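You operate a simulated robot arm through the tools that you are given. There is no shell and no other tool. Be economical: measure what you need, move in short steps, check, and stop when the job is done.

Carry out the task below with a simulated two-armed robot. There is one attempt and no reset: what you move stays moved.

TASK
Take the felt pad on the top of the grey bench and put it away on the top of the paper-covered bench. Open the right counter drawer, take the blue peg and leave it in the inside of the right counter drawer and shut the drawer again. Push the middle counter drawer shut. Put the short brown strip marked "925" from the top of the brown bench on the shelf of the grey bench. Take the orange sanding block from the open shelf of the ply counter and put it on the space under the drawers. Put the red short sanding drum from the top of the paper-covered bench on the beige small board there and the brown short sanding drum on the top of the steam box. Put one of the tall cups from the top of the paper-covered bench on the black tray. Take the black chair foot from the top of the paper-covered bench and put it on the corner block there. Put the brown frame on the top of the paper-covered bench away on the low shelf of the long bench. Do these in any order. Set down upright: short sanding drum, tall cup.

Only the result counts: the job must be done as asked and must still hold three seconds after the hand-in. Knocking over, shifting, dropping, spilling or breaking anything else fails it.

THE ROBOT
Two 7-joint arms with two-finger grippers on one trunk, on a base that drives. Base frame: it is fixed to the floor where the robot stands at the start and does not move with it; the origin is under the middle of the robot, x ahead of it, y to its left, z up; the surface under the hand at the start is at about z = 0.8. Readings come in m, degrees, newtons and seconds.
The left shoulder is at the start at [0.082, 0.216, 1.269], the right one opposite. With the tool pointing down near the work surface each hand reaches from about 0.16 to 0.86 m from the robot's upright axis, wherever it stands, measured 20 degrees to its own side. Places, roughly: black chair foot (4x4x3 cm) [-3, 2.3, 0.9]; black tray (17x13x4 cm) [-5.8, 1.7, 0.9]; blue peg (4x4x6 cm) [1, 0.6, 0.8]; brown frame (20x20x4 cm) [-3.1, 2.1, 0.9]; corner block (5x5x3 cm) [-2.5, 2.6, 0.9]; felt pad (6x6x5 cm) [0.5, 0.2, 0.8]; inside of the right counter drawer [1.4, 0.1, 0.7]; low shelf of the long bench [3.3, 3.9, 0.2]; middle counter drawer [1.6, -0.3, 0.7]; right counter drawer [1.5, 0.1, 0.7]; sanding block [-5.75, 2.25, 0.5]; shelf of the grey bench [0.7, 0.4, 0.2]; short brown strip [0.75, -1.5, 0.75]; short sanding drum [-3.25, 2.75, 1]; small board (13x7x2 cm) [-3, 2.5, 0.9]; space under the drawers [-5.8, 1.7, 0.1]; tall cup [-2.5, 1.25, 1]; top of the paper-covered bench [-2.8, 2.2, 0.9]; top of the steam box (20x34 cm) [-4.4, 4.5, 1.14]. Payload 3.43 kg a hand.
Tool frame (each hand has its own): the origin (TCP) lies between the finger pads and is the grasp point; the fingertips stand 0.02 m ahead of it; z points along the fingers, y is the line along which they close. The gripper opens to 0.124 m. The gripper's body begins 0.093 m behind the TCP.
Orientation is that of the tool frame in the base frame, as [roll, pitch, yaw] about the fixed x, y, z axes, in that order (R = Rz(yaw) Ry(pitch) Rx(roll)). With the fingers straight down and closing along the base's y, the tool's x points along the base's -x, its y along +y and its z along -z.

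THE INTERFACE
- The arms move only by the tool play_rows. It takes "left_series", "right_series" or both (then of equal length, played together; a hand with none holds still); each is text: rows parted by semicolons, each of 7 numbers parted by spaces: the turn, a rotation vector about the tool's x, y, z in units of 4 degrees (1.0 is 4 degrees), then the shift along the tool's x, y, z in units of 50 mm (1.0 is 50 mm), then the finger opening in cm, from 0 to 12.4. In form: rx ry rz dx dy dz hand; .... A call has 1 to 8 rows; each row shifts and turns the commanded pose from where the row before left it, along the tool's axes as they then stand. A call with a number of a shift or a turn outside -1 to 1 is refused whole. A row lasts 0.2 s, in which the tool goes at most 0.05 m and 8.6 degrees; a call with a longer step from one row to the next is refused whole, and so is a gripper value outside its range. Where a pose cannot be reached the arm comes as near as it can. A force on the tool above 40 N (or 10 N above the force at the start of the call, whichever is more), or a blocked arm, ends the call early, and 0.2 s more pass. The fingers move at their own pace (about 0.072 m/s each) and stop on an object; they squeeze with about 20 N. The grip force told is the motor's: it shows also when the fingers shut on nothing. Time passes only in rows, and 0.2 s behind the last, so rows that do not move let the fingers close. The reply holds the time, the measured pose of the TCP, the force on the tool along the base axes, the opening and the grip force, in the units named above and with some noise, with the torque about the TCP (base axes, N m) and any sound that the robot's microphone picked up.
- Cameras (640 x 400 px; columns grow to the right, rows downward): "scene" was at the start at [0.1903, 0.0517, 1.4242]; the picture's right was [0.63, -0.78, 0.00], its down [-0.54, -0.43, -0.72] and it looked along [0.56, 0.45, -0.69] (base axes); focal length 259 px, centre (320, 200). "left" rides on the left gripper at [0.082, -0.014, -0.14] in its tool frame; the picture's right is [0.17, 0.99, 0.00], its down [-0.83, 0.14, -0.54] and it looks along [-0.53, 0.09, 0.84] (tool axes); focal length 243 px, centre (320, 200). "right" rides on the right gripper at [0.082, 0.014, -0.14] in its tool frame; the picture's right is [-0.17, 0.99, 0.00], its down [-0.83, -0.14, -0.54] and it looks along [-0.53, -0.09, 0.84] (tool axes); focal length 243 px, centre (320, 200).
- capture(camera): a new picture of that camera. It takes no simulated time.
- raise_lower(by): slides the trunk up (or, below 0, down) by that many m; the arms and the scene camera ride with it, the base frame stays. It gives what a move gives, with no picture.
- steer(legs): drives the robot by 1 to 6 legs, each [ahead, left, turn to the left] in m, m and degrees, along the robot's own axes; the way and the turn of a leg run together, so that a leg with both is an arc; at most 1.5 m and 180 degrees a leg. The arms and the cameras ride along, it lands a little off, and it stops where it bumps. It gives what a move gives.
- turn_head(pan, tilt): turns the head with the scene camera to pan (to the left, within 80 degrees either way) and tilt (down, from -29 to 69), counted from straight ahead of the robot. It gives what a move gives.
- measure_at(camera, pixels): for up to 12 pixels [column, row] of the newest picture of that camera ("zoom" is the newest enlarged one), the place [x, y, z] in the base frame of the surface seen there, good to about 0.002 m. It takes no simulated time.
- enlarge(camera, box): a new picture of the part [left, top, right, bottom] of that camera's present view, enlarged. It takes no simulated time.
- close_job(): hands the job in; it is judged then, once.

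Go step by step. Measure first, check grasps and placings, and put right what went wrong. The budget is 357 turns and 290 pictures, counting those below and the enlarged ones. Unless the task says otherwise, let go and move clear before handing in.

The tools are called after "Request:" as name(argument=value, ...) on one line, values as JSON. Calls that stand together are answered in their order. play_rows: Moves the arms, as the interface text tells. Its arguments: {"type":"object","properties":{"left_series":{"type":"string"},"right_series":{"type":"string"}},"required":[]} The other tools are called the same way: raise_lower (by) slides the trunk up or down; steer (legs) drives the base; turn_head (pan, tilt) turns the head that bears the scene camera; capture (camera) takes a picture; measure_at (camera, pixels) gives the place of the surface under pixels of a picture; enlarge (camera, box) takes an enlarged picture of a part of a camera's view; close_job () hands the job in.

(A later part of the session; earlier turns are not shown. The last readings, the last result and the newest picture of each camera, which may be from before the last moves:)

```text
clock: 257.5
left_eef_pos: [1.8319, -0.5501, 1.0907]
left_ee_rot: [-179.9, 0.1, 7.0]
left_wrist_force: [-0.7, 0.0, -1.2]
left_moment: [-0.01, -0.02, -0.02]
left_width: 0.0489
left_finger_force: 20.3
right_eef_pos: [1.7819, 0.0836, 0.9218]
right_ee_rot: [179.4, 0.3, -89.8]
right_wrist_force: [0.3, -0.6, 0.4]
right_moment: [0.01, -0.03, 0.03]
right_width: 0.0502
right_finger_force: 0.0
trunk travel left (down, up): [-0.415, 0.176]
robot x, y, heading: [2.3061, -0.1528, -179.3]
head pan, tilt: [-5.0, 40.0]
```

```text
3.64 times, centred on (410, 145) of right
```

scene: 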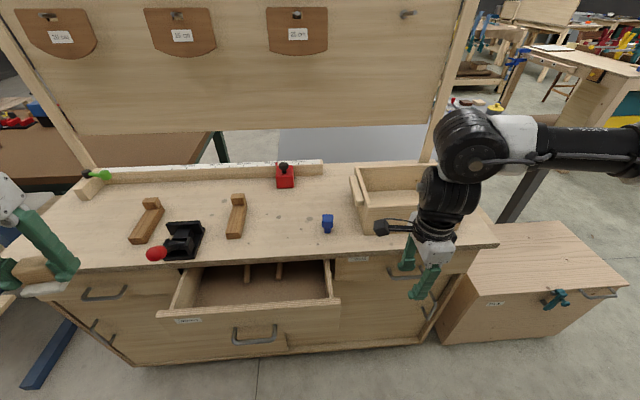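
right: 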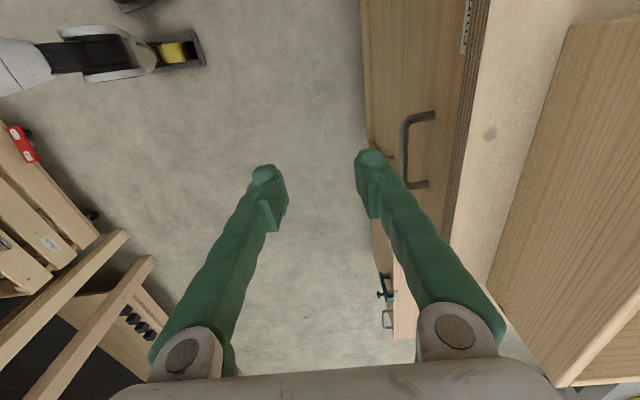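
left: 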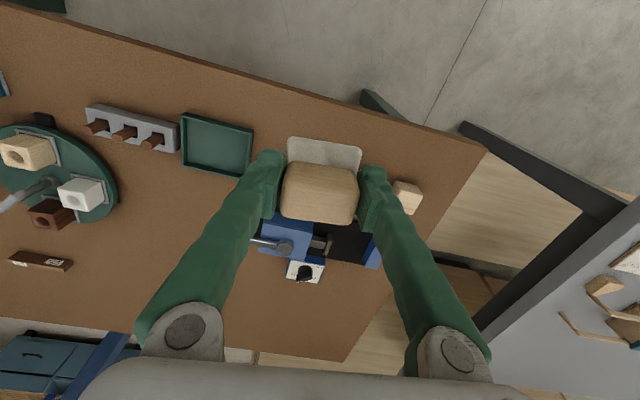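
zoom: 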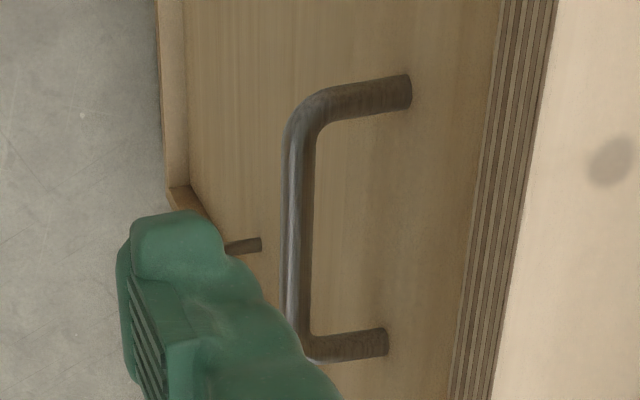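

The counter edge would foul a vertical gripper, so I'll tilt the hand 40° forward and hook the bar from above at an angle.

Request:
play_rows(right_series="-1 0 0 -0.155 0 0 4; -1 0 0 -0.155 0 0 4; -1 0 0 -0.155 0 0 4; -1 0 0 -0.155 0 0 4; -1 0 0 -0.155 0 0 4; -1 0 0 -0.155 0 0 4; -1 0 0 -0.155 0 0 4; -1 0 0 -0.155 0 0 4")

Request:
play_rows(right_series="-1 0 0 0 0 0 3.5; -1 0 0 0 0 0 3.5; 0 0 0 0 0 0 3.5")

Request:
capture(camera="right")

```text
clock: 259.3
left_eef_pos: [1.8327, -0.5481, 1.0911]
left_ee_rot: [-179.9, 0.1, 7.0]
left_wrist_force: [1.0, -0.5, -0.2]
left_moment: [0.01, 0.02, 0.03]
left_width: 0.049
left_finger_force: 20.3
right_eef_pos: [1.7807, 0.147, 0.9208]
right_ee_rot: [147.3, 0.3, -89.8]
right_wrist_force: [0.5, -0.1, 0.1]
right_moment: [-0.01, -0.02, 0.02]
right_width: 0.0402
right_finger_force: 0.0
trunk travel left (down, up): [-0.415, 0.176]
robot x, y, heading: [2.3043, -0.1502, -179.5]
head pan, tilt: [-5.0, 40.0]
```

```text
clock: 260.1
left_eef_pos: [1.8326, -0.5491, 1.0918]
left_ee_rot: [-179.9, 0.1, 7.0]
left_wrist_force: [0.2, -0.1, 0.2]
left_moment: [0.03, -0.01, -0.01]
left_width: 0.0486
left_finger_force: 20.0
right_eef_pos: [1.7818, 0.1462, 0.9214]
right_ee_rot: [139.3, 0.4, -89.9]
right_wrist_force: [-0.1, 0.8, 0.2]
right_moment: [0.02, 0.02, 0.02]
right_width: 0.0352
right_finger_force: 0.0
trunk travel left (down, up): [-0.415, 0.176]
robot x, y, heading: [2.3053, -0.1517, -179.4]
head pan, tilt: [-5.0, 40.0]
```

```text
212 pictures are left
```

right: 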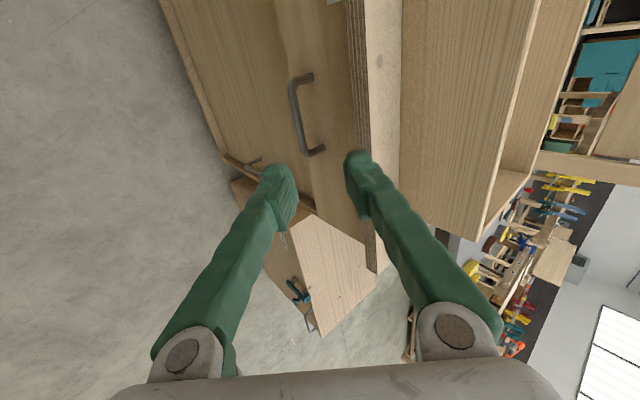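

Aligned. Shift sideways then advance along the tool toward the bar, stopping 5 cm short to check.

Request:
play_rows(right_series="0 0 0 0 -0.54 0 3.5; 0 0 0 0 0 0.75 3.5; 0 0 0 0 0 0.75 3.5; 0 0 0 0 0 0.75 3.5; 0 0 0 0 0 0.75 3.5")

Request:
capture(camera="right")

```text
clock: 261.3
left_eef_pos: [1.8317, -0.5484, 1.0907]
left_ee_rot: [-180.0, 0.1, 7.1]
left_wrist_force: [0.4, -0.3, -0.3]
left_moment: [-0.02, -0.02, -0.01]
left_width: 0.0488
left_finger_force: 20.2
right_eef_pos: [1.7038, 0.1478, 0.7884]
right_ee_rot: [139.4, 0.4, -89.8]
right_wrist_force: [0.0, -0.4, -0.9]
right_moment: [-0.01, 0.02, 0.01]
right_width: 0.0348
right_finger_force: 0.2
trunk travel left (down, up): [-0.415, 0.176]
robot x, y, heading: [2.3078, -0.1521, -179.5]
head pan, tilt: [-5.0, 40.0]
```

```text
211 pictures are left
```

right: 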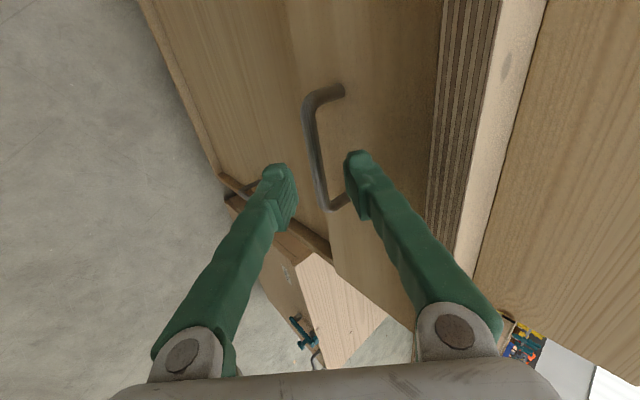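

Bar lies between the fingers. Advance the last 4.5 cm and close.

Request:
play_rows(right_series="0 0 0 0 0 0.45 3.5; 0 0 0 0 0 0.45 3.5; 0 0 0 0 0 0 0; 0 0 0 0 0 0 0; 0 0 0 0 0 0 0; 0 0 0 0 0 0 0")

Request:
capture(camera="right")

```text
clock: 262.7
left_eef_pos: [1.8315, -0.5481, 1.0896]
left_ee_rot: [179.9, 0.0, 7.0]
left_wrist_force: [0.0, 0.5, -0.4]
left_moment: [-0.02, 0.0, -0.01]
left_width: 0.0489
left_finger_force: 20.2
right_eef_pos: [1.6774, 0.1469, 0.7512]
right_ee_rot: [139.8, 0.4, -89.8]
right_wrist_force: [9.2, -2.4, -27.1]
right_moment: [-0.54, -0.2, -0.81]
right_width: 0.0084
right_finger_force: 42.6
trunk travel left (down, up): [-0.415, 0.176]
robot x, y, heading: [2.3072, -0.1508, -179.3]
head pan, tilt: [-5.0, 40.0]
```

```text
210 pictures are left
```

right: 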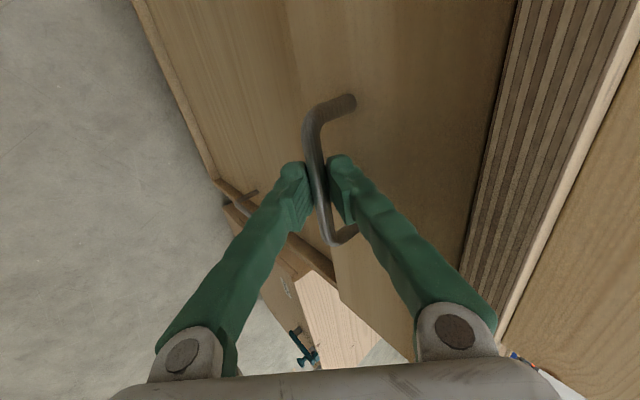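

Handle gripped. Pull the drawer out along +x.

Request:
play_rows(right_series="0 0 0 0 -0.3 -0.26 0; 0 0 0 0 -0.45 -0.39 0; 0 0 0 0 -0.45 -0.39 0; 0 0 0 0 -0.45 -0.39 0; 0 0 0 0 -0.45 -0.39 0; 0 0 0 0 -0.45 -0.39 0; 0 0 0 0 -0.45 -0.39 0")

Request:
capture(camera="scene")

```text
clock: 263.6
left_eef_pos: [1.8322, -0.5492, 1.0906]
left_ee_rot: [-179.9, 0.1, 6.9]
left_wrist_force: [0.4, 0.4, -0.1]
left_moment: [0.02, 0.04, 0.0]
left_width: 0.0487
left_finger_force: 20.2
right_eef_pos: [1.7634, 0.1474, 0.75]
right_ee_rot: [140.2, 0.5, -89.5]
right_wrist_force: [1.1, -1.2, -22.4]
right_moment: [-0.75, -0.11, -0.71]
right_width: 0.0065
right_finger_force: 40.2
trunk travel left (down, up): [-0.415, 0.176]
robot x, y, heading: [2.3082, -0.1483, -179.2]
head pan, tilt: [-5.0, 40.0]
stopped in row 4 (right hand): the force on the tool passed its limit at 41 N (the readings are from after the stop); the commanded pose is now the measured one
```

```text
209 pictures are left
```

scene: 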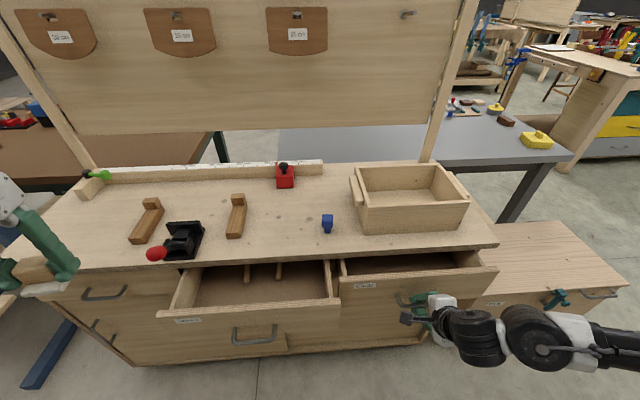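

Drawer has come out ~9 cm. Relieve the vertical preload and continue pulling.

Request:
play_rows(right_series="0 0 0 0 -0.07 0.08 0; 0 0 0 0 -0.3 -0.26 0; 0 0 0 0 -0.36 -0.3 0; 0 0 0 0 -0.36 -0.3 0; 0 0 0 0 -0.36 -0.3 0; 0 0 0 0 -0.36 -0.3 0; 0 0 0 0 -0.2 -0.17 0")

Request:
capture(camera="scene")

```text
clock: 264.5
left_eef_pos: [1.8321, -0.5485, 1.0906]
left_ee_rot: [-179.9, -0.1, 7.0]
left_wrist_force: [-0.2, -0.8, -0.9]
left_moment: [0.06, 0.0, 0.02]
left_width: 0.049
left_finger_force: 20.1
right_eef_pos: [1.8135, 0.1478, 0.7487]
right_ee_rot: [139.3, 0.6, -89.9]
right_wrist_force: [-0.4, 4.8, -14.1]
right_moment: [-0.96, -0.05, 0.08]
right_width: 0.0061
right_finger_force: 38.9
trunk travel left (down, up): [-0.415, 0.176]
robot x, y, heading: [2.3097, -0.154, -179.5]
head pan, tilt: [-5.0, 40.0]
stopped in row 4 (right hand): the force on the tool passed its limit at 57 N (the readings are from after the stop); the commanded pose is now the measured one
```

```text
208 pictures are left
```

scene: 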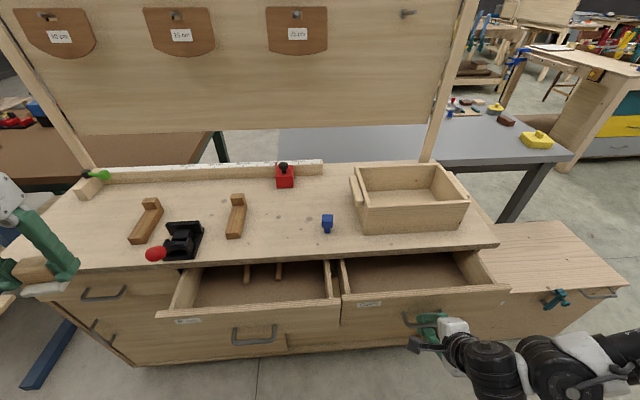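

Drawer is open ~14 cm, similar to the middle drawer, so likely at its stop. Release the handle and back off.

Request:
play_rows(right_series="0 0 0 0 0 0 3; 0 0 0 0 0 0 3.5; 0 0 0 0 0 0 3.5; 0 0 0 0 0 -0.7 4; 0 0 0 0 0 -0.8 6; 0 0 0 0 0 -0.8 6; 0 0 0 0 0 -0.8 6; 0 0 0 0 0 -0.8 6")

Request:
capture(camera="scene")

Request:
measure_at(camera="scene", pixels=[[400, 275], [440, 270], [350, 285], [430, 292], [480, 280], [343, 302], [500, 290], [390, 285], [420, 265], [328, 218], [328, 230]])

```text
clock: 266.3
left_eef_pos: [1.8337, -0.5492, 1.0918]
left_ee_rot: [-179.9, 0.1, 7.0]
left_wrist_force: [-0.2, -0.3, -0.8]
left_moment: [0.0, 0.01, -0.04]
left_width: 0.0487
left_finger_force: 19.9
right_eef_pos: [1.88, 0.1437, 0.8442]
right_ee_rot: [139.0, 0.4, -89.9]
right_wrist_force: [-0.3, -0.2, -0.1]
right_moment: [-0.03, 0.04, 0.0]
right_width: 0.0599
right_finger_force: 0.1
right hand out of reach, approached as far as the arm can: row 5, 6, 7, 8
trunk travel left (down, up): [-0.415, 0.176]
robot x, y, heading: [2.3074, -0.1473, -179.3]
head pan, tilt: [-5.0, 40.0]
```

```text
207 pictures are left
```

scene: 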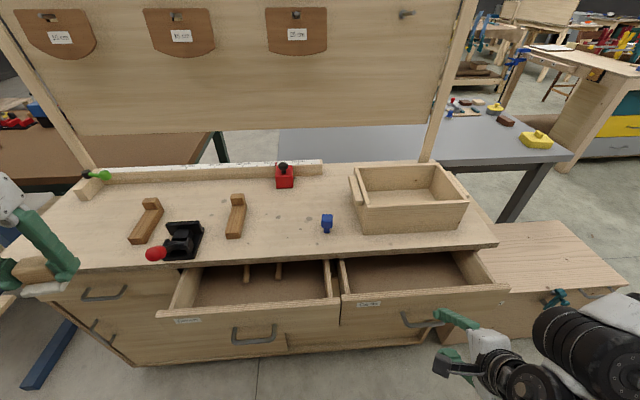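

```text
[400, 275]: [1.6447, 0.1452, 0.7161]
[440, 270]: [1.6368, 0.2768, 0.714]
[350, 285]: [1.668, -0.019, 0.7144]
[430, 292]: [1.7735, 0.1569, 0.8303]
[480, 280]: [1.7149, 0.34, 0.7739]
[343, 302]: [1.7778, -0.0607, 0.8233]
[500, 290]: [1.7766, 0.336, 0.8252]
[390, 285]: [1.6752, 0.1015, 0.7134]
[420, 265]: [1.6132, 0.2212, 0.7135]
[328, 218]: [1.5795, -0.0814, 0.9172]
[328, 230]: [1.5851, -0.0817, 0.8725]
```

Drawer floor z≈0.714, rim z 0.83 at x 1.76–1.778. Now straighten and raise the hand, and strafe to fetch the peg.

Request:
play_rows(right_series="1 0 0 0 0.4 -0.4 6; 1 0 0 0 0.4 -0.5 6; 1 0 0 0 0.4 -0.6 6; 1 0 0 0 0.3 -0.7 6; 1 0 0 0 0 -0.8 6; 1 0 0 0 0 -0.8 6; 1 0 0 0 0 -0.3 6; 1 0 0 0 0 0 6")

Request:
play_rows(right_series="1 0 0.8 0 0 0 7; 1 0 0.8 0 0 0 7; 0.2 0 0.8 0 0 0 7")

Request:
steer(legs=[[0, 0.16, 0]])

Request:
capture(camera="right")

```text
clock: 268.1
left_eef_pos: [1.8335, -0.5491, 1.0899]
left_ee_rot: [-179.9, 0.1, 7.0]
left_wrist_force: [0.5, 0.8, -0.7]
left_moment: [0.01, 0.03, 0.0]
left_width: 0.0485
left_finger_force: 20.0
right_eef_pos: [1.9901, 0.1334, 0.7742]
right_ee_rot: [155.2, -0.3, -89.4]
right_wrist_force: [0.8, 1.2, 0.0]
right_moment: [0.0, 0.03, -0.01]
right_width: 0.0601
right_finger_force: 0.0
right hand out of reach, approached as far as the arm can: row 1, 2, 3, 4, 5, 6, 7, 8
trunk travel left (down, up): [-0.415, 0.176]
robot x, y, heading: [2.3068, -0.1499, -179.7]
head pan, tilt: [-5.0, 40.0]
```

```text
clock: 268.9
left_eef_pos: [1.8329, -0.5492, 1.091]
left_ee_rot: [-180.0, 0.1, 6.9]
left_wrist_force: [-0.1, -0.3, -0.7]
left_moment: [0.01, 0.02, 0.0]
left_width: 0.0487
left_finger_force: 20.3
right_eef_pos: [2.0635, 0.0866, 0.7485]
right_ee_rot: [164.3, -3.4, -98.5]
right_wrist_force: [0.5, 0.1, -0.2]
right_moment: [-0.02, 0.0, -0.05]
right_width: 0.0703
right_finger_force: 0.2
right hand out of reach, approached as far as the arm can: row 1, 2, 3
trunk travel left (down, up): [-0.415, 0.176]
robot x, y, heading: [2.3078, -0.1518, -179.2]
head pan, tilt: [-5.0, 40.0]
```

```text
clock: 271.7
left_eef_pos: [1.834, -0.7102, 1.0904]
left_ee_rot: [-179.8, 0.1, 6.9]
left_wrist_force: [-0.3, 0.2, -0.6]
left_moment: [0.03, -0.02, 0.01]
left_width: 0.0486
left_finger_force: 19.6
right_eef_pos: [2.0648, -0.0752, 0.7489]
right_ee_rot: [164.3, -3.6, -98.6]
right_wrist_force: [-0.3, -0.1, -0.2]
right_moment: [0.05, 0.01, 0.02]
right_width: 0.0705
right_finger_force: 0.1
trunk travel left (down, up): [-0.415, 0.176]
robot x, y, heading: [2.3091, -0.3109, -179.4]
head pan, tilt: [-5.0, 40.0]
```

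```text
206 pictures are left
```

right: 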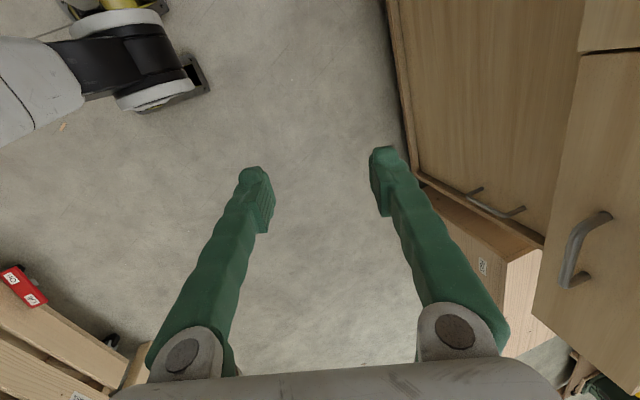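

The arm folded in close. Move it forward and up, straightening.

Request:
play_rows(right_series="0 0 0 0 0.7 -0.6 7; 0 0 0 0 0.7 -0.6 7; 0 0 0 0 0.7 -0.6 7; 0.9 0 0 0 0.5 -0.7 7; 0.9 0 0 0 0.5 -0.7 7; 0.9 0 0 0 0.5 -0.7 7; 0.9 0 0 0 0.3 -0.7 7; 0 0.9 0 0 0 0 7")

```text
clock: 273.5
left_eef_pos: [1.8348, -0.7075, 1.0907]
left_ee_rot: [-180.0, 0.1, 6.9]
left_wrist_force: [0.5, -0.5, -1.2]
left_moment: [0.02, -0.02, -0.01]
left_width: 0.0488
left_finger_force: 19.9
right_eef_pos: [2.0877, -0.0849, 0.7425]
right_ee_rot: [167.3, -7.0, -97.7]
right_wrist_force: [0.4, -0.1, 0.9]
right_moment: [-0.03, 0.0, 0.01]
right_width: 0.0701
right_finger_force: 0.1
right hand out of reach, approached as far as the arm can: row 1, 2, 3, 4, 5, 6, 7, 8
trunk travel left (down, up): [-0.415, 0.176]
robot x, y, heading: [2.3125, -0.3115, -179.4]
head pan, tilt: [-5.0, 40.0]
```

The commanded pose has drifted too high to reach. Bring the command down 0.3 m so the arm can converge.

Request:
play_rows(right_series="0 0 0 0 0 0.9 7; 0 0 0 0 0 0.9 7; 0 0 0 0 0 0.9 7; 0 0 0 0 0 0.9 7; 0 0 0 0 0 0.9 7; 0 0 0 0 0 0.9 7; 0 0 0 0 0 0 7; 0 0 0 0 0 0 7")

```text
clock: 275.3
left_eef_pos: [1.8342, -0.7102, 1.0903]
left_ee_rot: [-179.9, 0.0, 6.8]
left_wrist_force: [-0.2, 0.1, -0.6]
left_moment: [0.03, -0.03, -0.02]
left_width: 0.0487
left_finger_force: 20.3
right_eef_pos: [2.0254, -0.109, 0.4808]
right_ee_rot: [167.8, -6.9, -97.8]
right_wrist_force: [-0.3, -0.3, -0.8]
right_moment: [-0.01, -0.02, 0.01]
right_width: 0.0702
right_finger_force: 0.1
right hand out of reach, approached as far as the arm can: row 1
trunk travel left (down, up): [-0.415, 0.176]
robot x, y, heading: [2.3077, -0.3133, -179.2]
head pan, tilt: [-5.0, 40.0]
```

Now it follows again, low and close. Back the base 0.2 m, extend forward, then raise.

Request:
steer(legs=[[-0.2, 0, 0]])

Request:
play_rows(right_series="0.5 -0.3 0 0 0.85 0 7; 0.5 -0.3 0 0 0.85 0 7; 0.5 -0.3 0 0 0.85 0 7; 0.5 -0.3 0 0 0.85 0 7; 0.5 -0.3 0 0 0.85 0 7; 0.5 -0.2 0 0 0.85 0 7; 0 0 0 0 0.85 0 7; 0 0 0 0 0 -0.8 7")

Request:
play_rows(right_series="0 0 0 0 0 -0.9 7; 0 0 0 0 0 -0.9 7; 0 0 0 0 0 -0.9 7; 0 0 0 0 0 -0.9 7; 0 0 0 0 0 -0.9 7; 0 0 0 0 0 -0.9 7; 0 0 0 0 0 -0.9 7; 0 0 0 0 0 -0.9 7")

```text
clock: 277.1
left_eef_pos: [2.0328, -0.7102, 1.0897]
left_ee_rot: [-179.8, 0.1, 7.1]
left_wrist_force: [0.1, 0.5, -0.2]
left_moment: [-0.02, -0.01, 0.02]
left_width: 0.0486
left_finger_force: 20.2
right_eef_pos: [2.2226, -0.1092, 0.4801]
right_ee_rot: [167.8, -7.1, -97.5]
right_wrist_force: [0.5, 0.2, -0.8]
right_moment: [0.02, 0.02, 0.01]
right_width: 0.0698
right_finger_force: 0.0
trunk travel left (down, up): [-0.415, 0.176]
robot x, y, heading: [2.5066, -0.3082, -179.1]
head pan, tilt: [-5.0, 40.0]
```

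```text
clock: 278.9
left_eef_pos: [2.0346, -0.7072, 1.0911]
left_ee_rot: [180.0, 0.2, 7.1]
left_wrist_force: [-0.4, -0.1, -0.2]
left_moment: [-0.03, 0.03, 0.02]
left_width: 0.0486
left_finger_force: 19.8
right_eef_pos: [1.9319, -0.0638, 0.5525]
right_ee_rot: [179.9, -0.4, -98.3]
right_wrist_force: [-0.3, -0.3, -0.4]
right_moment: [0.0, 0.03, -0.01]
right_width: 0.0701
right_finger_force: 0.1
trunk travel left (down, up): [-0.415, 0.176]
robot x, y, heading: [2.5058, -0.3089, -179.2]
head pan, tilt: [-5.0, 40.0]
```

```text
clock: 280.8
left_eef_pos: [2.0329, -0.7096, 1.0902]
left_ee_rot: [-179.9, 0.1, 7.1]
left_wrist_force: [0.0, -0.6, -0.2]
left_moment: [0.02, 0.04, 0.01]
left_width: 0.0489
left_finger_force: 20.2
right_eef_pos: [1.935, -0.0646, 0.9132]
right_ee_rot: [179.8, -0.1, -98.4]
right_wrist_force: [0.3, 0.2, -0.1]
right_moment: [0.0, -0.02, -0.03]
right_width: 0.0701
right_finger_force: 0.1
trunk travel left (down, up): [-0.415, 0.176]
robot x, y, heading: [2.5059, -0.3086, -179.2]
head pan, tilt: [-5.0, 40.0]
```

Recovered: vertical at (1.935,−0.065,0.913). Raise 0.1 and drive in.

Request:
play_rows(right_series="0 0 0 0 0 -0.9 7; 0 0 0 0 0 -0.9 7")

Request:
steer(legs=[[0.2, 0, 0]])

Request:
play_rows(right_series="0 0 0 0 0.8 0 7; 0 0 0 0 0.8 0 7; 0 0 0 0 0.8 0 7")

Request:
capture(camera="right")

```text
clock: 281.4
left_eef_pos: [2.0341, -0.7107, 1.0907]
left_ee_rot: [-179.9, 0.2, 7.0]
left_wrist_force: [0.1, -0.8, -0.3]
left_moment: [0.02, 0.02, 0.03]
left_width: 0.0488
left_finger_force: 20.1
right_eef_pos: [1.9345, -0.0633, 1.0038]
right_ee_rot: [179.8, -0.2, -98.3]
right_wrist_force: [-0.2, 0.2, -0.8]
right_moment: [0.01, 0.02, -0.01]
right_width: 0.0701
right_finger_force: 0.1
trunk travel left (down, up): [-0.415, 0.176]
robot x, y, heading: [2.5066, -0.3068, -179.0]
head pan, tilt: [-5.0, 40.0]
```

```text
clock: 283.2
left_eef_pos: [1.8352, -0.7126, 1.0902]
left_ee_rot: [-179.9, 0.2, 7.1]
left_wrist_force: [0.2, 0.3, -0.8]
left_moment: [-0.03, 0.02, -0.03]
left_width: 0.0486
left_finger_force: 19.6
right_eef_pos: [1.7346, -0.0657, 1.0035]
right_ee_rot: [179.7, -0.2, -98.4]
right_wrist_force: [-0.5, -0.4, -0.2]
right_moment: [-0.01, 0.03, 0.0]
right_width: 0.07
right_finger_force: 0.1
trunk travel left (down, up): [-0.415, 0.176]
robot x, y, heading: [2.3089, -0.3111, -179.4]
head pan, tilt: [-5.0, 40.0]
```

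```text
clock: 284.0
left_eef_pos: [1.833, -0.7134, 1.089]
left_ee_rot: [-179.9, 0.0, 7.1]
left_wrist_force: [0.2, 0.7, -0.6]
left_moment: [0.02, -0.01, -0.01]
left_width: 0.0489
left_finger_force: 20.1
right_eef_pos: [1.6143, -0.0486, 1.003]
right_ee_rot: [179.8, -0.2, -98.3]
right_wrist_force: [0.2, 0.0, 0.3]
right_moment: [0.01, -0.02, -0.01]
right_width: 0.0699
right_finger_force: 0.0
trunk travel left (down, up): [-0.415, 0.176]
robot x, y, heading: [2.3078, -0.3129, -179.0]
head pan, tilt: [-5.0, 40.0]
```

```text
205 pictures are left
```

right: 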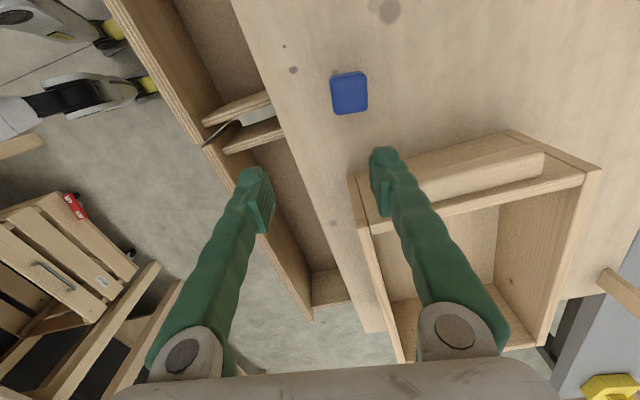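

Align over the peg at (1.575,−0.097) and grip it slightly higher (z≈0.914).

Request:
play_rows(right_series="0 0 0 0.53 0.32 0 7; 0 0 0.3 0.53 0.31 0 7; 0 0 0 0 0 0.8 7; 0 0 0 0 0 0.7 7; 0 0 0 0 0 0.28 7")

Request:
capture(camera="right")

```text
clock: 285.2
left_eef_pos: [1.8339, -0.713, 1.0898]
left_ee_rot: [-179.9, 0.1, 7.2]
left_wrist_force: [0.1, 0.1, -0.9]
left_moment: [0.02, 0.03, 0.0]
left_width: 0.0486
left_finger_force: 19.8
right_eef_pos: [1.578, -0.0975, 0.9142]
right_ee_rot: [179.7, -0.3, -99.5]
right_wrist_force: [0.7, -0.7, -0.3]
right_moment: [-0.02, -0.01, -0.02]
right_width: 0.0702
right_finger_force: 0.1
trunk travel left (down, up): [-0.415, 0.176]
robot x, y, heading: [2.3115, -0.309, -179.2]
head pan, tilt: [-5.0, 40.0]
```

```text
204 pictures are left
```

right: 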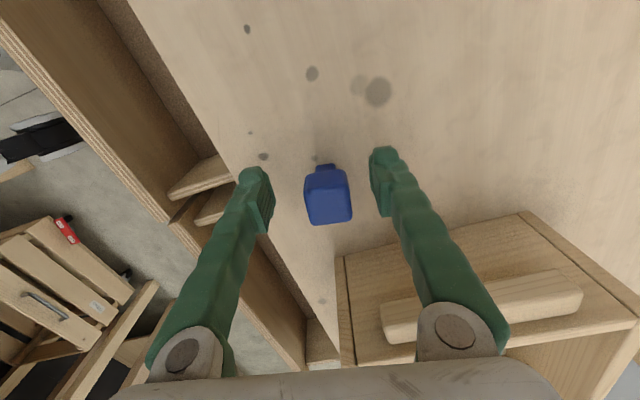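

Well centred. Grip and lift.

Request:
play_rows(right_series="0 0 0 0 0 0 2; 0 0 0 0 0 0 2; 0 0 0 0 0 0 2; 0 0 0 0 0 0 2; 0 0 0 0 0 0 2; 0 0 0 0 0 -0.8 2; 0 0 0 0 0 -0.8 2; 0 0 0 0 0 -0.2 2")

```text
clock: 287.0
left_eef_pos: [1.8333, -0.7119, 1.0904]
left_ee_rot: [-179.8, 0.1, 7.1]
left_wrist_force: [-0.4, -0.9, -0.1]
left_moment: [0.0, -0.02, 0.0]
left_width: 0.0489
left_finger_force: 19.6
right_eef_pos: [1.5761, -0.0963, 1.0041]
right_ee_rot: [179.9, -0.4, -99.6]
right_wrist_force: [0.1, -0.6, -0.4]
right_moment: [0.0, 0.03, -0.01]
right_width: 0.0305
right_finger_force: 19.9
trunk travel left (down, up): [-0.415, 0.176]
robot x, y, heading: [2.3069, -0.3129, -179.1]
head pan, tilt: [-5.0, 40.0]
```

Peg held. Retract to over the open drawer, squaring yaw, and strafe right 0.17 m.

Request:
play_rows(right_series="0 0 -0.6 0 -0.84 0 2; 0 0 -0.6 0 -0.84 0 2; 0 0 -0.6 0 -0.84 0 2; 0 0 -0.6 0 0 0 2")

Request:
steer(legs=[[0, -0.2, 0]])

Request:
capture(camera="right")

Request:
capture(camera="scene")

```text
clock: 288.0
left_eef_pos: [1.834, -0.7114, 1.0901]
left_ee_rot: [-179.9, 0.1, 7.1]
left_wrist_force: [0.1, 0.7, -0.7]
left_moment: [-0.01, 0.0, 0.0]
left_width: 0.049
left_finger_force: 20.1
right_eef_pos: [1.7018, -0.113, 1.0037]
right_ee_rot: [179.6, -0.2, -89.9]
right_wrist_force: [-0.4, -1.0, -0.4]
right_moment: [-0.02, -0.02, 0.0]
right_width: 0.0306
right_finger_force: 20.5
trunk travel left (down, up): [-0.415, 0.176]
robot x, y, heading: [2.3049, -0.3126, -179.3]
head pan, tilt: [-5.0, 40.0]
```

```text
clock: 291.3
left_eef_pos: [1.8314, -0.5108, 1.0907]
left_ee_rot: [-179.9, 0.1, 7.1]
left_wrist_force: [-0.5, -0.4, 0.2]
left_moment: [0.0, -0.01, 0.01]
left_width: 0.0487
left_finger_force: 20.4
right_eef_pos: [1.699, 0.0888, 1.0045]
right_ee_rot: [179.7, -0.2, -90.0]
right_wrist_force: [0.6, 0.3, -0.9]
right_moment: [0.02, -0.03, -0.01]
right_width: 0.0306
right_finger_force: 19.8
trunk travel left (down, up): [-0.415, 0.176]
robot x, y, heading: [2.3065, -0.1088, -179.4]
head pan, tilt: [-5.0, 40.0]
```

```text
203 pictures are left
```

right: 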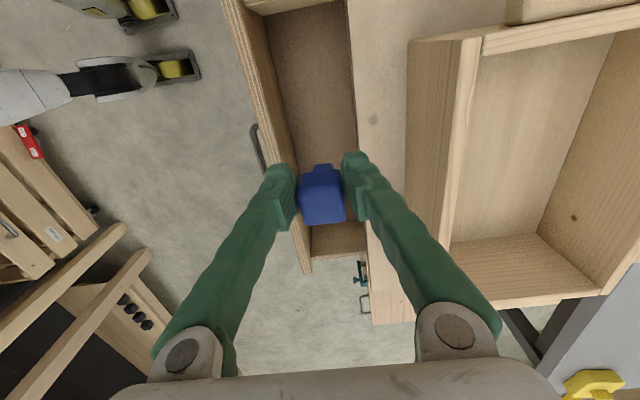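

```text
202 pictures are left
```

scene: 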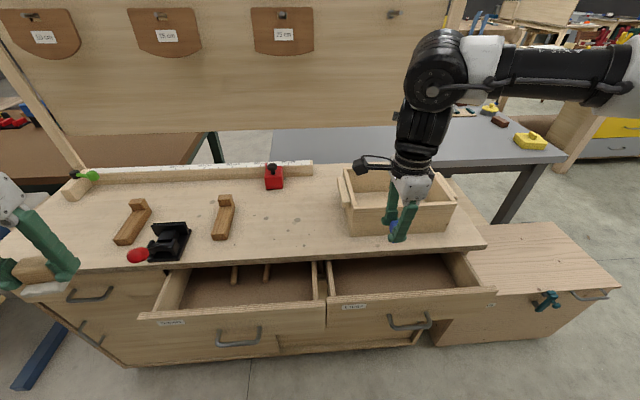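

Over the drawer at (1.699,0.089). Descend most of the way and check.

Request:
play_rows(right_series="0 0 0 0 0 0.9 2; 0 0 0 0 0 0.9 2; 0 0 0 0 0 0.9 2; 0 0 0 0 0 0.9 2; 0 0 0 0 0 0.5 2")

Request:
capture(camera="right")

```text
clock: 292.5
left_eef_pos: [1.8315, -0.5108, 1.09]
left_ee_rot: [-180.0, 0.1, 7.1]
left_wrist_force: [-0.3, 0.2, -0.9]
left_moment: [-0.01, 0.01, 0.0]
left_width: 0.0487
left_finger_force: 20.2
right_eef_pos: [1.6982, 0.089, 0.7997]
right_ee_rot: [179.8, -0.1, -90.0]
right_wrist_force: [1.1, -0.5, -0.5]
right_moment: [0.02, 0.01, -0.01]
right_width: 0.0305
right_finger_force: 19.8
trunk travel left (down, up): [-0.415, 0.176]
robot x, y, heading: [2.3077, -0.1129, -179.3]
head pan, tilt: [-5.0, 40.0]
```

```text
201 pictures are left
```

right: 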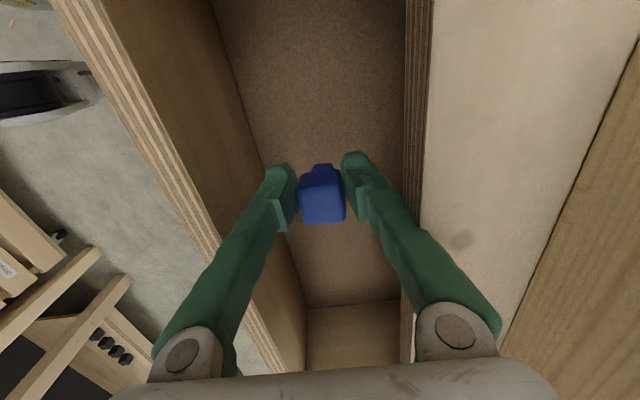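

Plenty of room. Lower to z≈0.772, release, and rise.

Request:
play_rows(right_series="0 0 0 0 0 0.3 2; 0 0 0 0 0 0.25 2; 0 0 0 0 0 0 4; 0 0 0 0 0 0 5; 0 0 0 0 0 -0.5 5; 0 0 0 0 0 -0.8 5; 0 0 0 0 0 -0.8 5; 0 0 0 0 0 -0.8 5")

Request:
capture(camera="right")

```text
clock: 294.3
left_eef_pos: [1.8313, -0.5101, 1.0906]
left_ee_rot: [-180.0, 0.1, 7.1]
left_wrist_force: [-0.4, -0.2, -1.5]
left_moment: [0.02, -0.01, 0.01]
left_width: 0.0486
left_finger_force: 20.0
right_eef_pos: [1.6991, 0.089, 0.9176]
right_ee_rot: [179.7, -0.2, -90.1]
right_wrist_force: [0.5, 0.4, -0.7]
right_moment: [0.06, -0.02, 0.02]
right_width: 0.05
right_finger_force: 0.1
trunk travel left (down, up): [-0.415, 0.176]
robot x, y, heading: [2.3049, -0.1114, -179.2]
head pan, tilt: [-5.0, 40.0]
```

```text
200 pictures are left
```

right: 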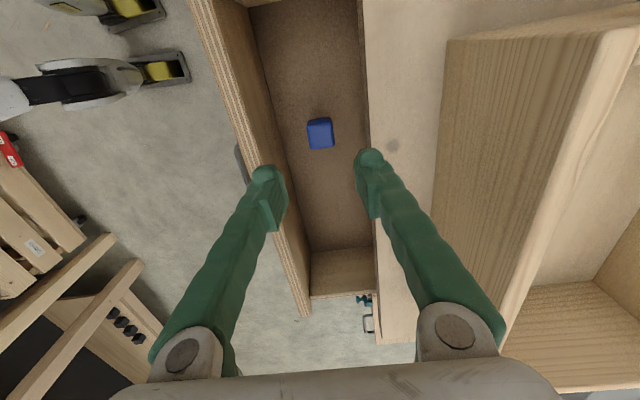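

The peg stands in the drawer. Now retract, close the fingers and tilt 40° to push the drawer shut.

Request:
play_rows(right_series="0 0 0 0 0 -0.6 0; 0 0 0 -0.4 -0.9 0 0; 0 0 0 -0.4 -0.9 0 0; 0 0 0 -0.4 -0.7 0 0; -1 0 0 0 0 0 0; -1 0 0 0 0 0 0; -1 0 0 0 0 0 0; -1 0 0 0 0 0 0")

Request:
play_rows(right_series="-1 0 0 0 0 0 0; -1 0 0 0 0 0 0; -1 0 0 0 0 0 0; -1 0 0 0 0 0 0; -1 0 0 0 0 0 0; -1 0 0 0 0 0 0")

Request:
capture(camera="right")

```text
clock: 296.1
left_eef_pos: [1.8298, -0.511, 1.09]
left_ee_rot: [-179.9, 0.0, 7.1]
left_wrist_force: [0.2, 0.4, -2.1]
left_moment: [0.0, 0.0, 0.07]
left_width: 0.049
left_finger_force: 20.5
right_eef_pos: [1.8226, 0.1492, 0.9442]
right_ee_rot: [163.7, -0.1, -90.0]
right_wrist_force: [-0.6, 0.2, -0.1]
right_moment: [-0.02, -0.01, 0.05]
right_width: 0.0
right_finger_force: 19.9
trunk travel left (down, up): [-0.415, 0.176]
robot x, y, heading: [2.3057, -0.1096, -179.1]
head pan, tilt: [-5.0, 40.0]
```

```text
clock: 297.5
left_eef_pos: [1.8306, -0.5105, 1.0897]
left_ee_rot: [-179.9, 0.2, 7.1]
left_wrist_force: [0.6, -0.1, -0.1]
left_moment: [-0.03, -0.01, 0.03]
left_width: 0.0487
left_finger_force: 19.8
right_eef_pos: [1.7988, 0.1443, 0.9342]
right_ee_rot: [139.6, -0.2, -89.9]
right_wrist_force: [-0.4, 0.4, -1.2]
right_moment: [0.06, 0.01, -0.01]
right_width: 0.0
right_finger_force: 19.8
right hand out of reach, approached as far as the arm can: row 4, 5, 6
trunk travel left (down, up): [-0.415, 0.176]
robot x, y, heading: [2.3055, -0.1115, -179.3]
head pan, tilt: [-5.0, 40.0]
```

```text
199 pictures are left
```

right: 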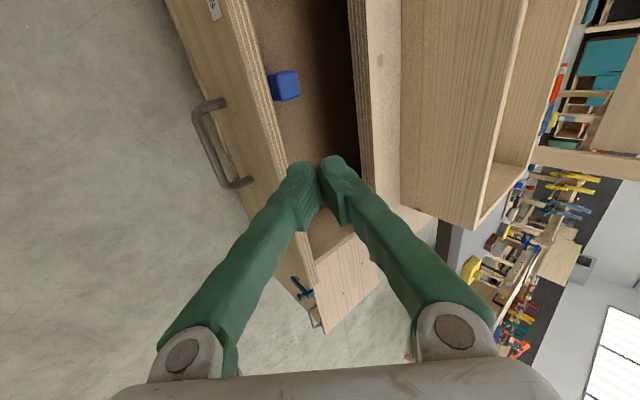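

Move down and back to in front of the drawer face.

Request:
play_rows(right_series="0 0 0 0 -0.63 0.32 0; 0 0 0 0 -0.63 0.32 0; 0 0 0 0 -0.63 0.32 0; 0 0 0 0 -0.63 0.32 0")

Request:
capture(camera="right")

```text
clock: 298.5
left_eef_pos: [1.8306, -0.5102, 1.0905]
left_ee_rot: [-179.8, 0.1, 7.2]
left_wrist_force: [0.0, 0.5, -0.3]
left_moment: [0.01, -0.04, 0.01]
left_width: 0.0487
left_finger_force: 19.8
right_eef_pos: [1.8527, 0.1458, 0.8027]
right_ee_rot: [140.0, -0.3, -89.9]
right_wrist_force: [0.2, 0.0, 0.1]
right_moment: [-0.02, -0.04, -0.01]
right_width: 0.0003
right_finger_force: 20.4
trunk travel left (down, up): [-0.415, 0.176]
robot x, y, heading: [2.3052, -0.1114, -179.4]
head pan, tilt: [-5.0, 40.0]
```

```text
198 pictures are left
```

right: 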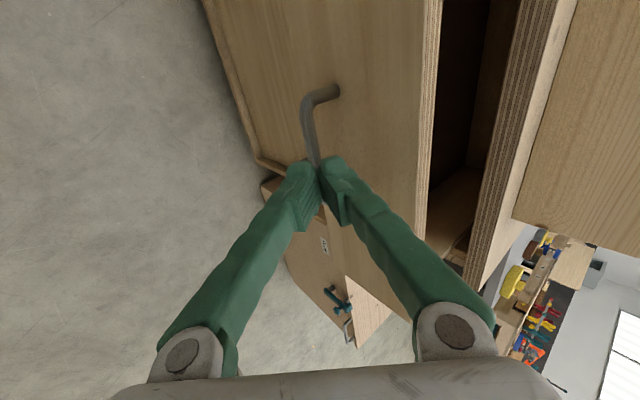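

Push straight −x in 2.5 cm steps.

Request:
play_rows(right_series="0 0 0 0 0.381 0.324 0; 0 0 0 0 0.381 0.324 0; 0 0 0 0 0.381 0.324 0; 0 0 0 0 0.381 0.324 0; 0 0 0 0 0.381 0.324 0; 0 0 0 0 0.381 0.324 0; 0 0 0 0 0.381 0.324 0; 0 0 0 0 0.381 0.324 0")

Request:
capture(camera="scene")

```text
clock: 300.3
left_eef_pos: [1.8345, -0.5093, 1.0912]
left_ee_rot: [-179.9, 0.2, 7.1]
left_wrist_force: [0.3, -0.1, -1.2]
left_moment: [0.03, -0.02, 0.0]
left_width: 0.0487
left_finger_force: 20.4
right_eef_pos: [1.6584, 0.1452, 0.8014]
right_ee_rot: [140.2, -0.3, -89.8]
right_wrist_force: [15.8, -1.0, -8.0]
right_moment: [-0.07, 0.53, -0.17]
right_width: 0.0
right_finger_force: 19.8
trunk travel left (down, up): [-0.415, 0.176]
robot x, y, heading: [2.3059, -0.1112, -179.7]
head pan, tilt: [-5.0, 40.0]
```

```text
197 pictures are left
```

scene: 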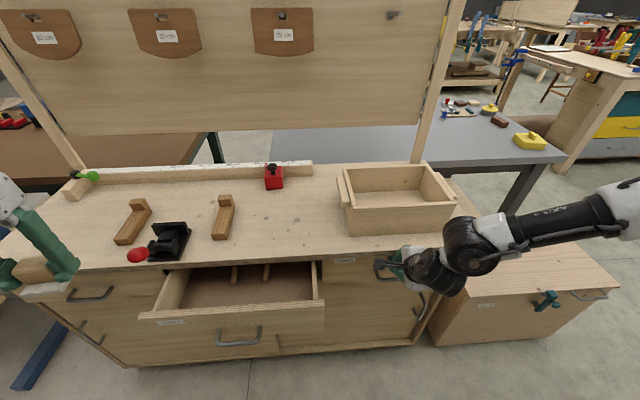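

Drawer appears shut, with 16 N reaction. Push a touch more and measure the handle.

Request:
play_rows(right_series="0 0 0 0 0.1 0.085 0; 0 0 0 0 0.1 0.085 0")

Request:
measure_at(camera="scene", pixels=[[376, 268], [380, 274], [340, 270], [335, 258], [345, 262], [425, 290]])

```text
clock: 300.7
left_eef_pos: [1.8305, -0.5099, 1.0912]
left_ee_rot: [-180.0, 0.1, 7.0]
left_wrist_force: [-0.6, 0.6, -1.2]
left_moment: [-0.01, -0.05, 0.01]
left_width: 0.049
left_finger_force: 19.9
right_eef_pos: [1.6571, 0.1469, 0.7979]
right_ee_rot: [140.8, -0.1, -89.6]
right_wrist_force: [5.2, -1.7, -2.6]
right_moment: [0.04, 0.55, 0.01]
right_width: 0.0
right_finger_force: 20.3
trunk travel left (down, up): [-0.415, 0.176]
robot x, y, heading: [2.3077, -0.1127, -179.5]
head pan, tilt: [-5.0, 40.0]
stopped in row 1 (right hand): the force on the tool passed its limit at 43 N (the readings are from after the stop); the commanded pose is now the measured one
```

```text
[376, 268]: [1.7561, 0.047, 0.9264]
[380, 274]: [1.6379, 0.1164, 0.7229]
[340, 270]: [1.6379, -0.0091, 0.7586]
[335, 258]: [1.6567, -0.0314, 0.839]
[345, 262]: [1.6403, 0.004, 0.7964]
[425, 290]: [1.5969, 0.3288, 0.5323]
```

The drawer face is back at x=1.638: shut. Back off, then strafe left 0.44 m to push the middle drawer the same way.

Request:
play_rows(right_series="0 0 0 0 -0.381 -0.324 0; 0 0 0 0 -0.381 -0.324 0; 0 0 0 0 -0.381 -0.324 0; 0 0 0 0 -0.381 -0.324 0; 0 0 0 0 -0.381 -0.324 0; 0 0 0 0 -0.381 -0.324 0; 0 0 0 0 -0.381 -0.324 0; 0 0 0 0 -0.381 -0.324 0")

Request:
steer(legs=[[-0.05, 0, 0], [0, 0.44, 0]])

Request:
capture(camera="right")

Request:
capture(camera="scene")

```text
clock: 302.5
left_eef_pos: [1.8313, -0.5101, 1.0903]
left_ee_rot: [-179.9, 0.1, 7.0]
left_wrist_force: [-0.7, 0.3, -0.6]
left_moment: [0.0, 0.01, -0.02]
left_width: 0.0487
left_finger_force: 20.1
right_eef_pos: [1.8564, 0.1476, 0.8019]
right_ee_rot: [140.5, -0.2, -89.7]
right_wrist_force: [0.5, -0.2, 0.8]
right_moment: [0.0, -0.02, 0.02]
right_width: 0.0002
right_finger_force: 19.8
trunk travel left (down, up): [-0.415, 0.176]
robot x, y, heading: [2.3036, -0.1092, -179.6]
head pan, tilt: [-5.0, 40.0]
```

```text
clock: 309.4
left_eef_pos: [1.8874, -0.9496, 1.0901]
left_ee_rot: [-179.9, 0.1, 7.3]
left_wrist_force: [0.5, -0.4, -0.6]
left_moment: [0.03, -0.01, 0.0]
left_width: 0.0488
left_finger_force: 19.5
right_eef_pos: [1.9116, -0.2927, 0.8015]
right_ee_rot: [140.6, 0.0, -89.5]
right_wrist_force: [-0.4, 0.7, 0.2]
right_moment: [-0.02, 0.01, 0.02]
right_width: 0.0
right_finger_force: 20.2
trunk travel left (down, up): [-0.415, 0.176]
robot x, y, heading: [2.36, -0.5479, -179.1]
head pan, tilt: [-5.0, 40.0]
```

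```text
196 pictures are left
```

right: 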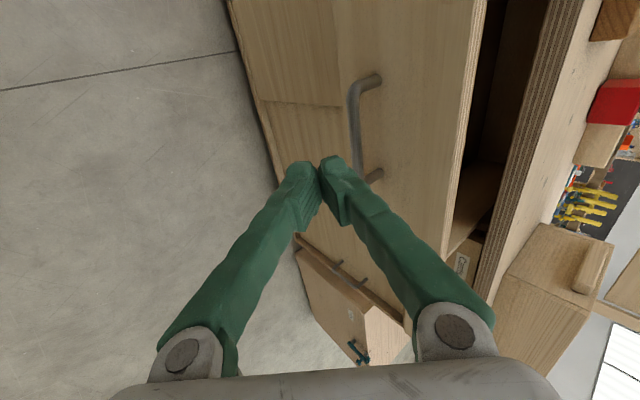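

```text
195 pictures are left
```

scene: 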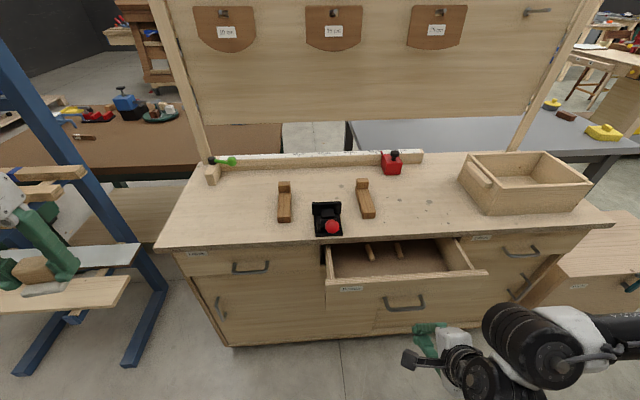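

The left hand is near the blue rack's boards (70,290). Check that distance before pushing.

Request:
measure_at(camera="scene", pixels=[[100, 290], [120, 280], [60, 300], [30, 270], [65, 245], [130, 250], [70, 175], [55, 190]])

Request:
capture(camera="left")

```text
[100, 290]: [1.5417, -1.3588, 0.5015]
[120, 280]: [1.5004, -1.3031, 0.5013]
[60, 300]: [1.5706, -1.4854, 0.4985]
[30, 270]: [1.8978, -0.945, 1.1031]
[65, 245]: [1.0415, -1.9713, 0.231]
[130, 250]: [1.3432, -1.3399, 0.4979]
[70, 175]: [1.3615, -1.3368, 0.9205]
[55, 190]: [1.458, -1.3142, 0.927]
```

```text
194 pictures are left
```

left: 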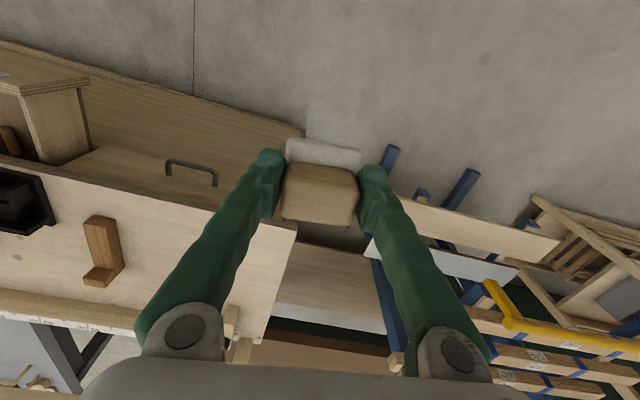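

Plenty of distance. Drive 5 cm ahead and push the middle drawer.

Request:
steer(legs=[[0.05, 0, 0]])

Request:
play_rows(right_series="0 0 0 0 0.386 0.318 0; 0 0 0 0 0.386 0.318 0; 0 0 0 0 0.386 0.318 0; 0 0 0 0 0.386 0.318 0; 0 0 0 0 0.386 0.318 0; 0 0 0 0 0.386 0.318 0; 0 0 0 0 0.386 0.318 0; 0 0 0 0 0.386 0.318 0")

Request:
capture(camera="scene")

```text
clock: 310.4
left_eef_pos: [1.8392, -0.9487, 1.0911]
left_ee_rot: [-180.0, 0.2, 7.2]
left_wrist_force: [-0.2, -0.6, -1.3]
left_moment: [-0.03, -0.01, 0.0]
left_width: 0.0488
left_finger_force: 19.4
right_eef_pos: [1.8629, -0.2926, 0.8014]
right_ee_rot: [140.5, -0.2, -89.5]
right_wrist_force: [0.3, 0.0, 0.0]
right_moment: [0.03, 0.04, -0.01]
right_width: 0.0001
right_finger_force: 19.9
trunk travel left (down, up): [-0.415, 0.176]
robot x, y, heading: [2.3101, -0.5522, -179.0]
head pan, tilt: [-5.0, 40.0]
```

```text
clock: 312.2
left_eef_pos: [1.8384, -0.9501, 1.0904]
left_ee_rot: [-179.9, 0.2, 7.1]
left_wrist_force: [-0.4, 0.5, -1.0]
left_moment: [0.01, 0.0, 0.02]
left_width: 0.0486
left_finger_force: 19.7
right_eef_pos: [1.6614, -0.2938, 0.7994]
right_ee_rot: [140.6, -0.1, -89.5]
right_wrist_force: [-0.6, -0.2, -0.2]
right_moment: [-0.02, -0.02, 0.01]
right_width: 0.0
right_finger_force: 20.2
trunk travel left (down, up): [-0.415, 0.176]
robot x, y, heading: [2.3124, -0.5504, -178.9]
head pan, tilt: [-5.0, 40.0]
```

```text
193 pictures are left
```

scene: 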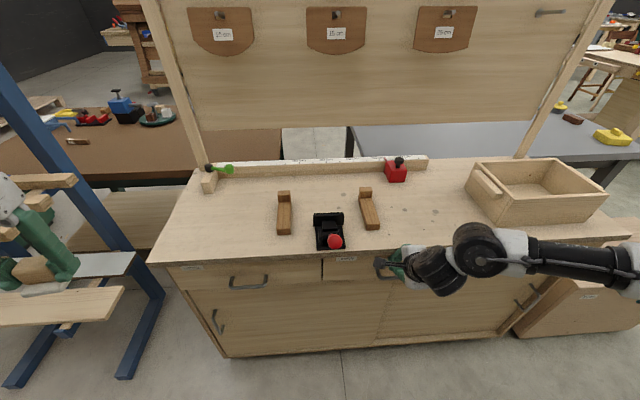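

Looks shut but no reaction force yet; push a bit more until contact.

Request:
play_rows(right_series="0 0 0 0 0.1 0.085 0; 0 0 0 0 0.1 0.085 0; 0 0 0 0 0.08 0.07 0")

Request:
enlarge(camera="scene", box=[280, 230, 480, 330])

Request:
measure_at(camera="scene", pixels=[[340, 270], [335, 265], [250, 275], [365, 275], [240, 270], [430, 310], [300, 275]])

```text
clock: 312.9
left_eef_pos: [1.8389, -0.9483, 1.0906]
left_ee_rot: [-179.9, 0.2, 7.1]
left_wrist_force: [-0.9, 0.1, -1.1]
left_moment: [0.02, -0.09, 0.01]
left_width: 0.0488
left_finger_force: 20.4
right_eef_pos: [1.6564, -0.2949, 0.7942]
right_ee_rot: [141.5, 0.1, -88.8]
right_wrist_force: [23.0, 2.4, 9.4]
right_moment: [0.11, 0.51, -0.28]
right_width: 0.0001
right_finger_force: 20.2
trunk travel left (down, up): [-0.415, 0.176]
robot x, y, heading: [2.3173, -0.5519, -179.3]
head pan, tilt: [-5.0, 40.0]
stopped in row 3 (right hand): the force on the tool passed its limit at 44 N (the readings are from after the stop); the commanded pose is now the measured one
```

```text
3.20 times, centred on (380, 280) of scene
```

zoom: 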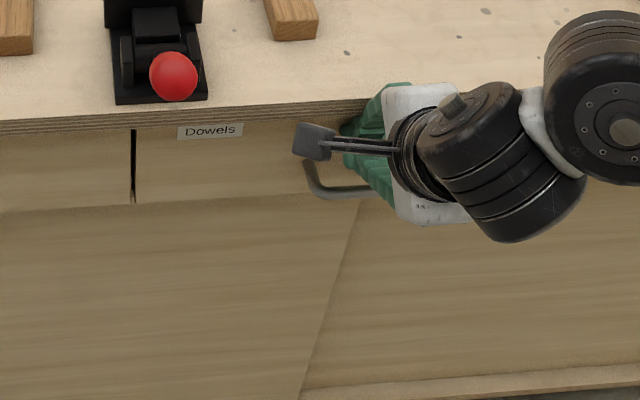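

```text
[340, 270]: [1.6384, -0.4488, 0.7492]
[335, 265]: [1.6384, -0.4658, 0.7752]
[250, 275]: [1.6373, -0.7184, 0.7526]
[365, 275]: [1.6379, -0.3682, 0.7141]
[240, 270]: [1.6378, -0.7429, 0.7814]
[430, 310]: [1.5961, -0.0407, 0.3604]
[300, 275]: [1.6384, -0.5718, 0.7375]
```

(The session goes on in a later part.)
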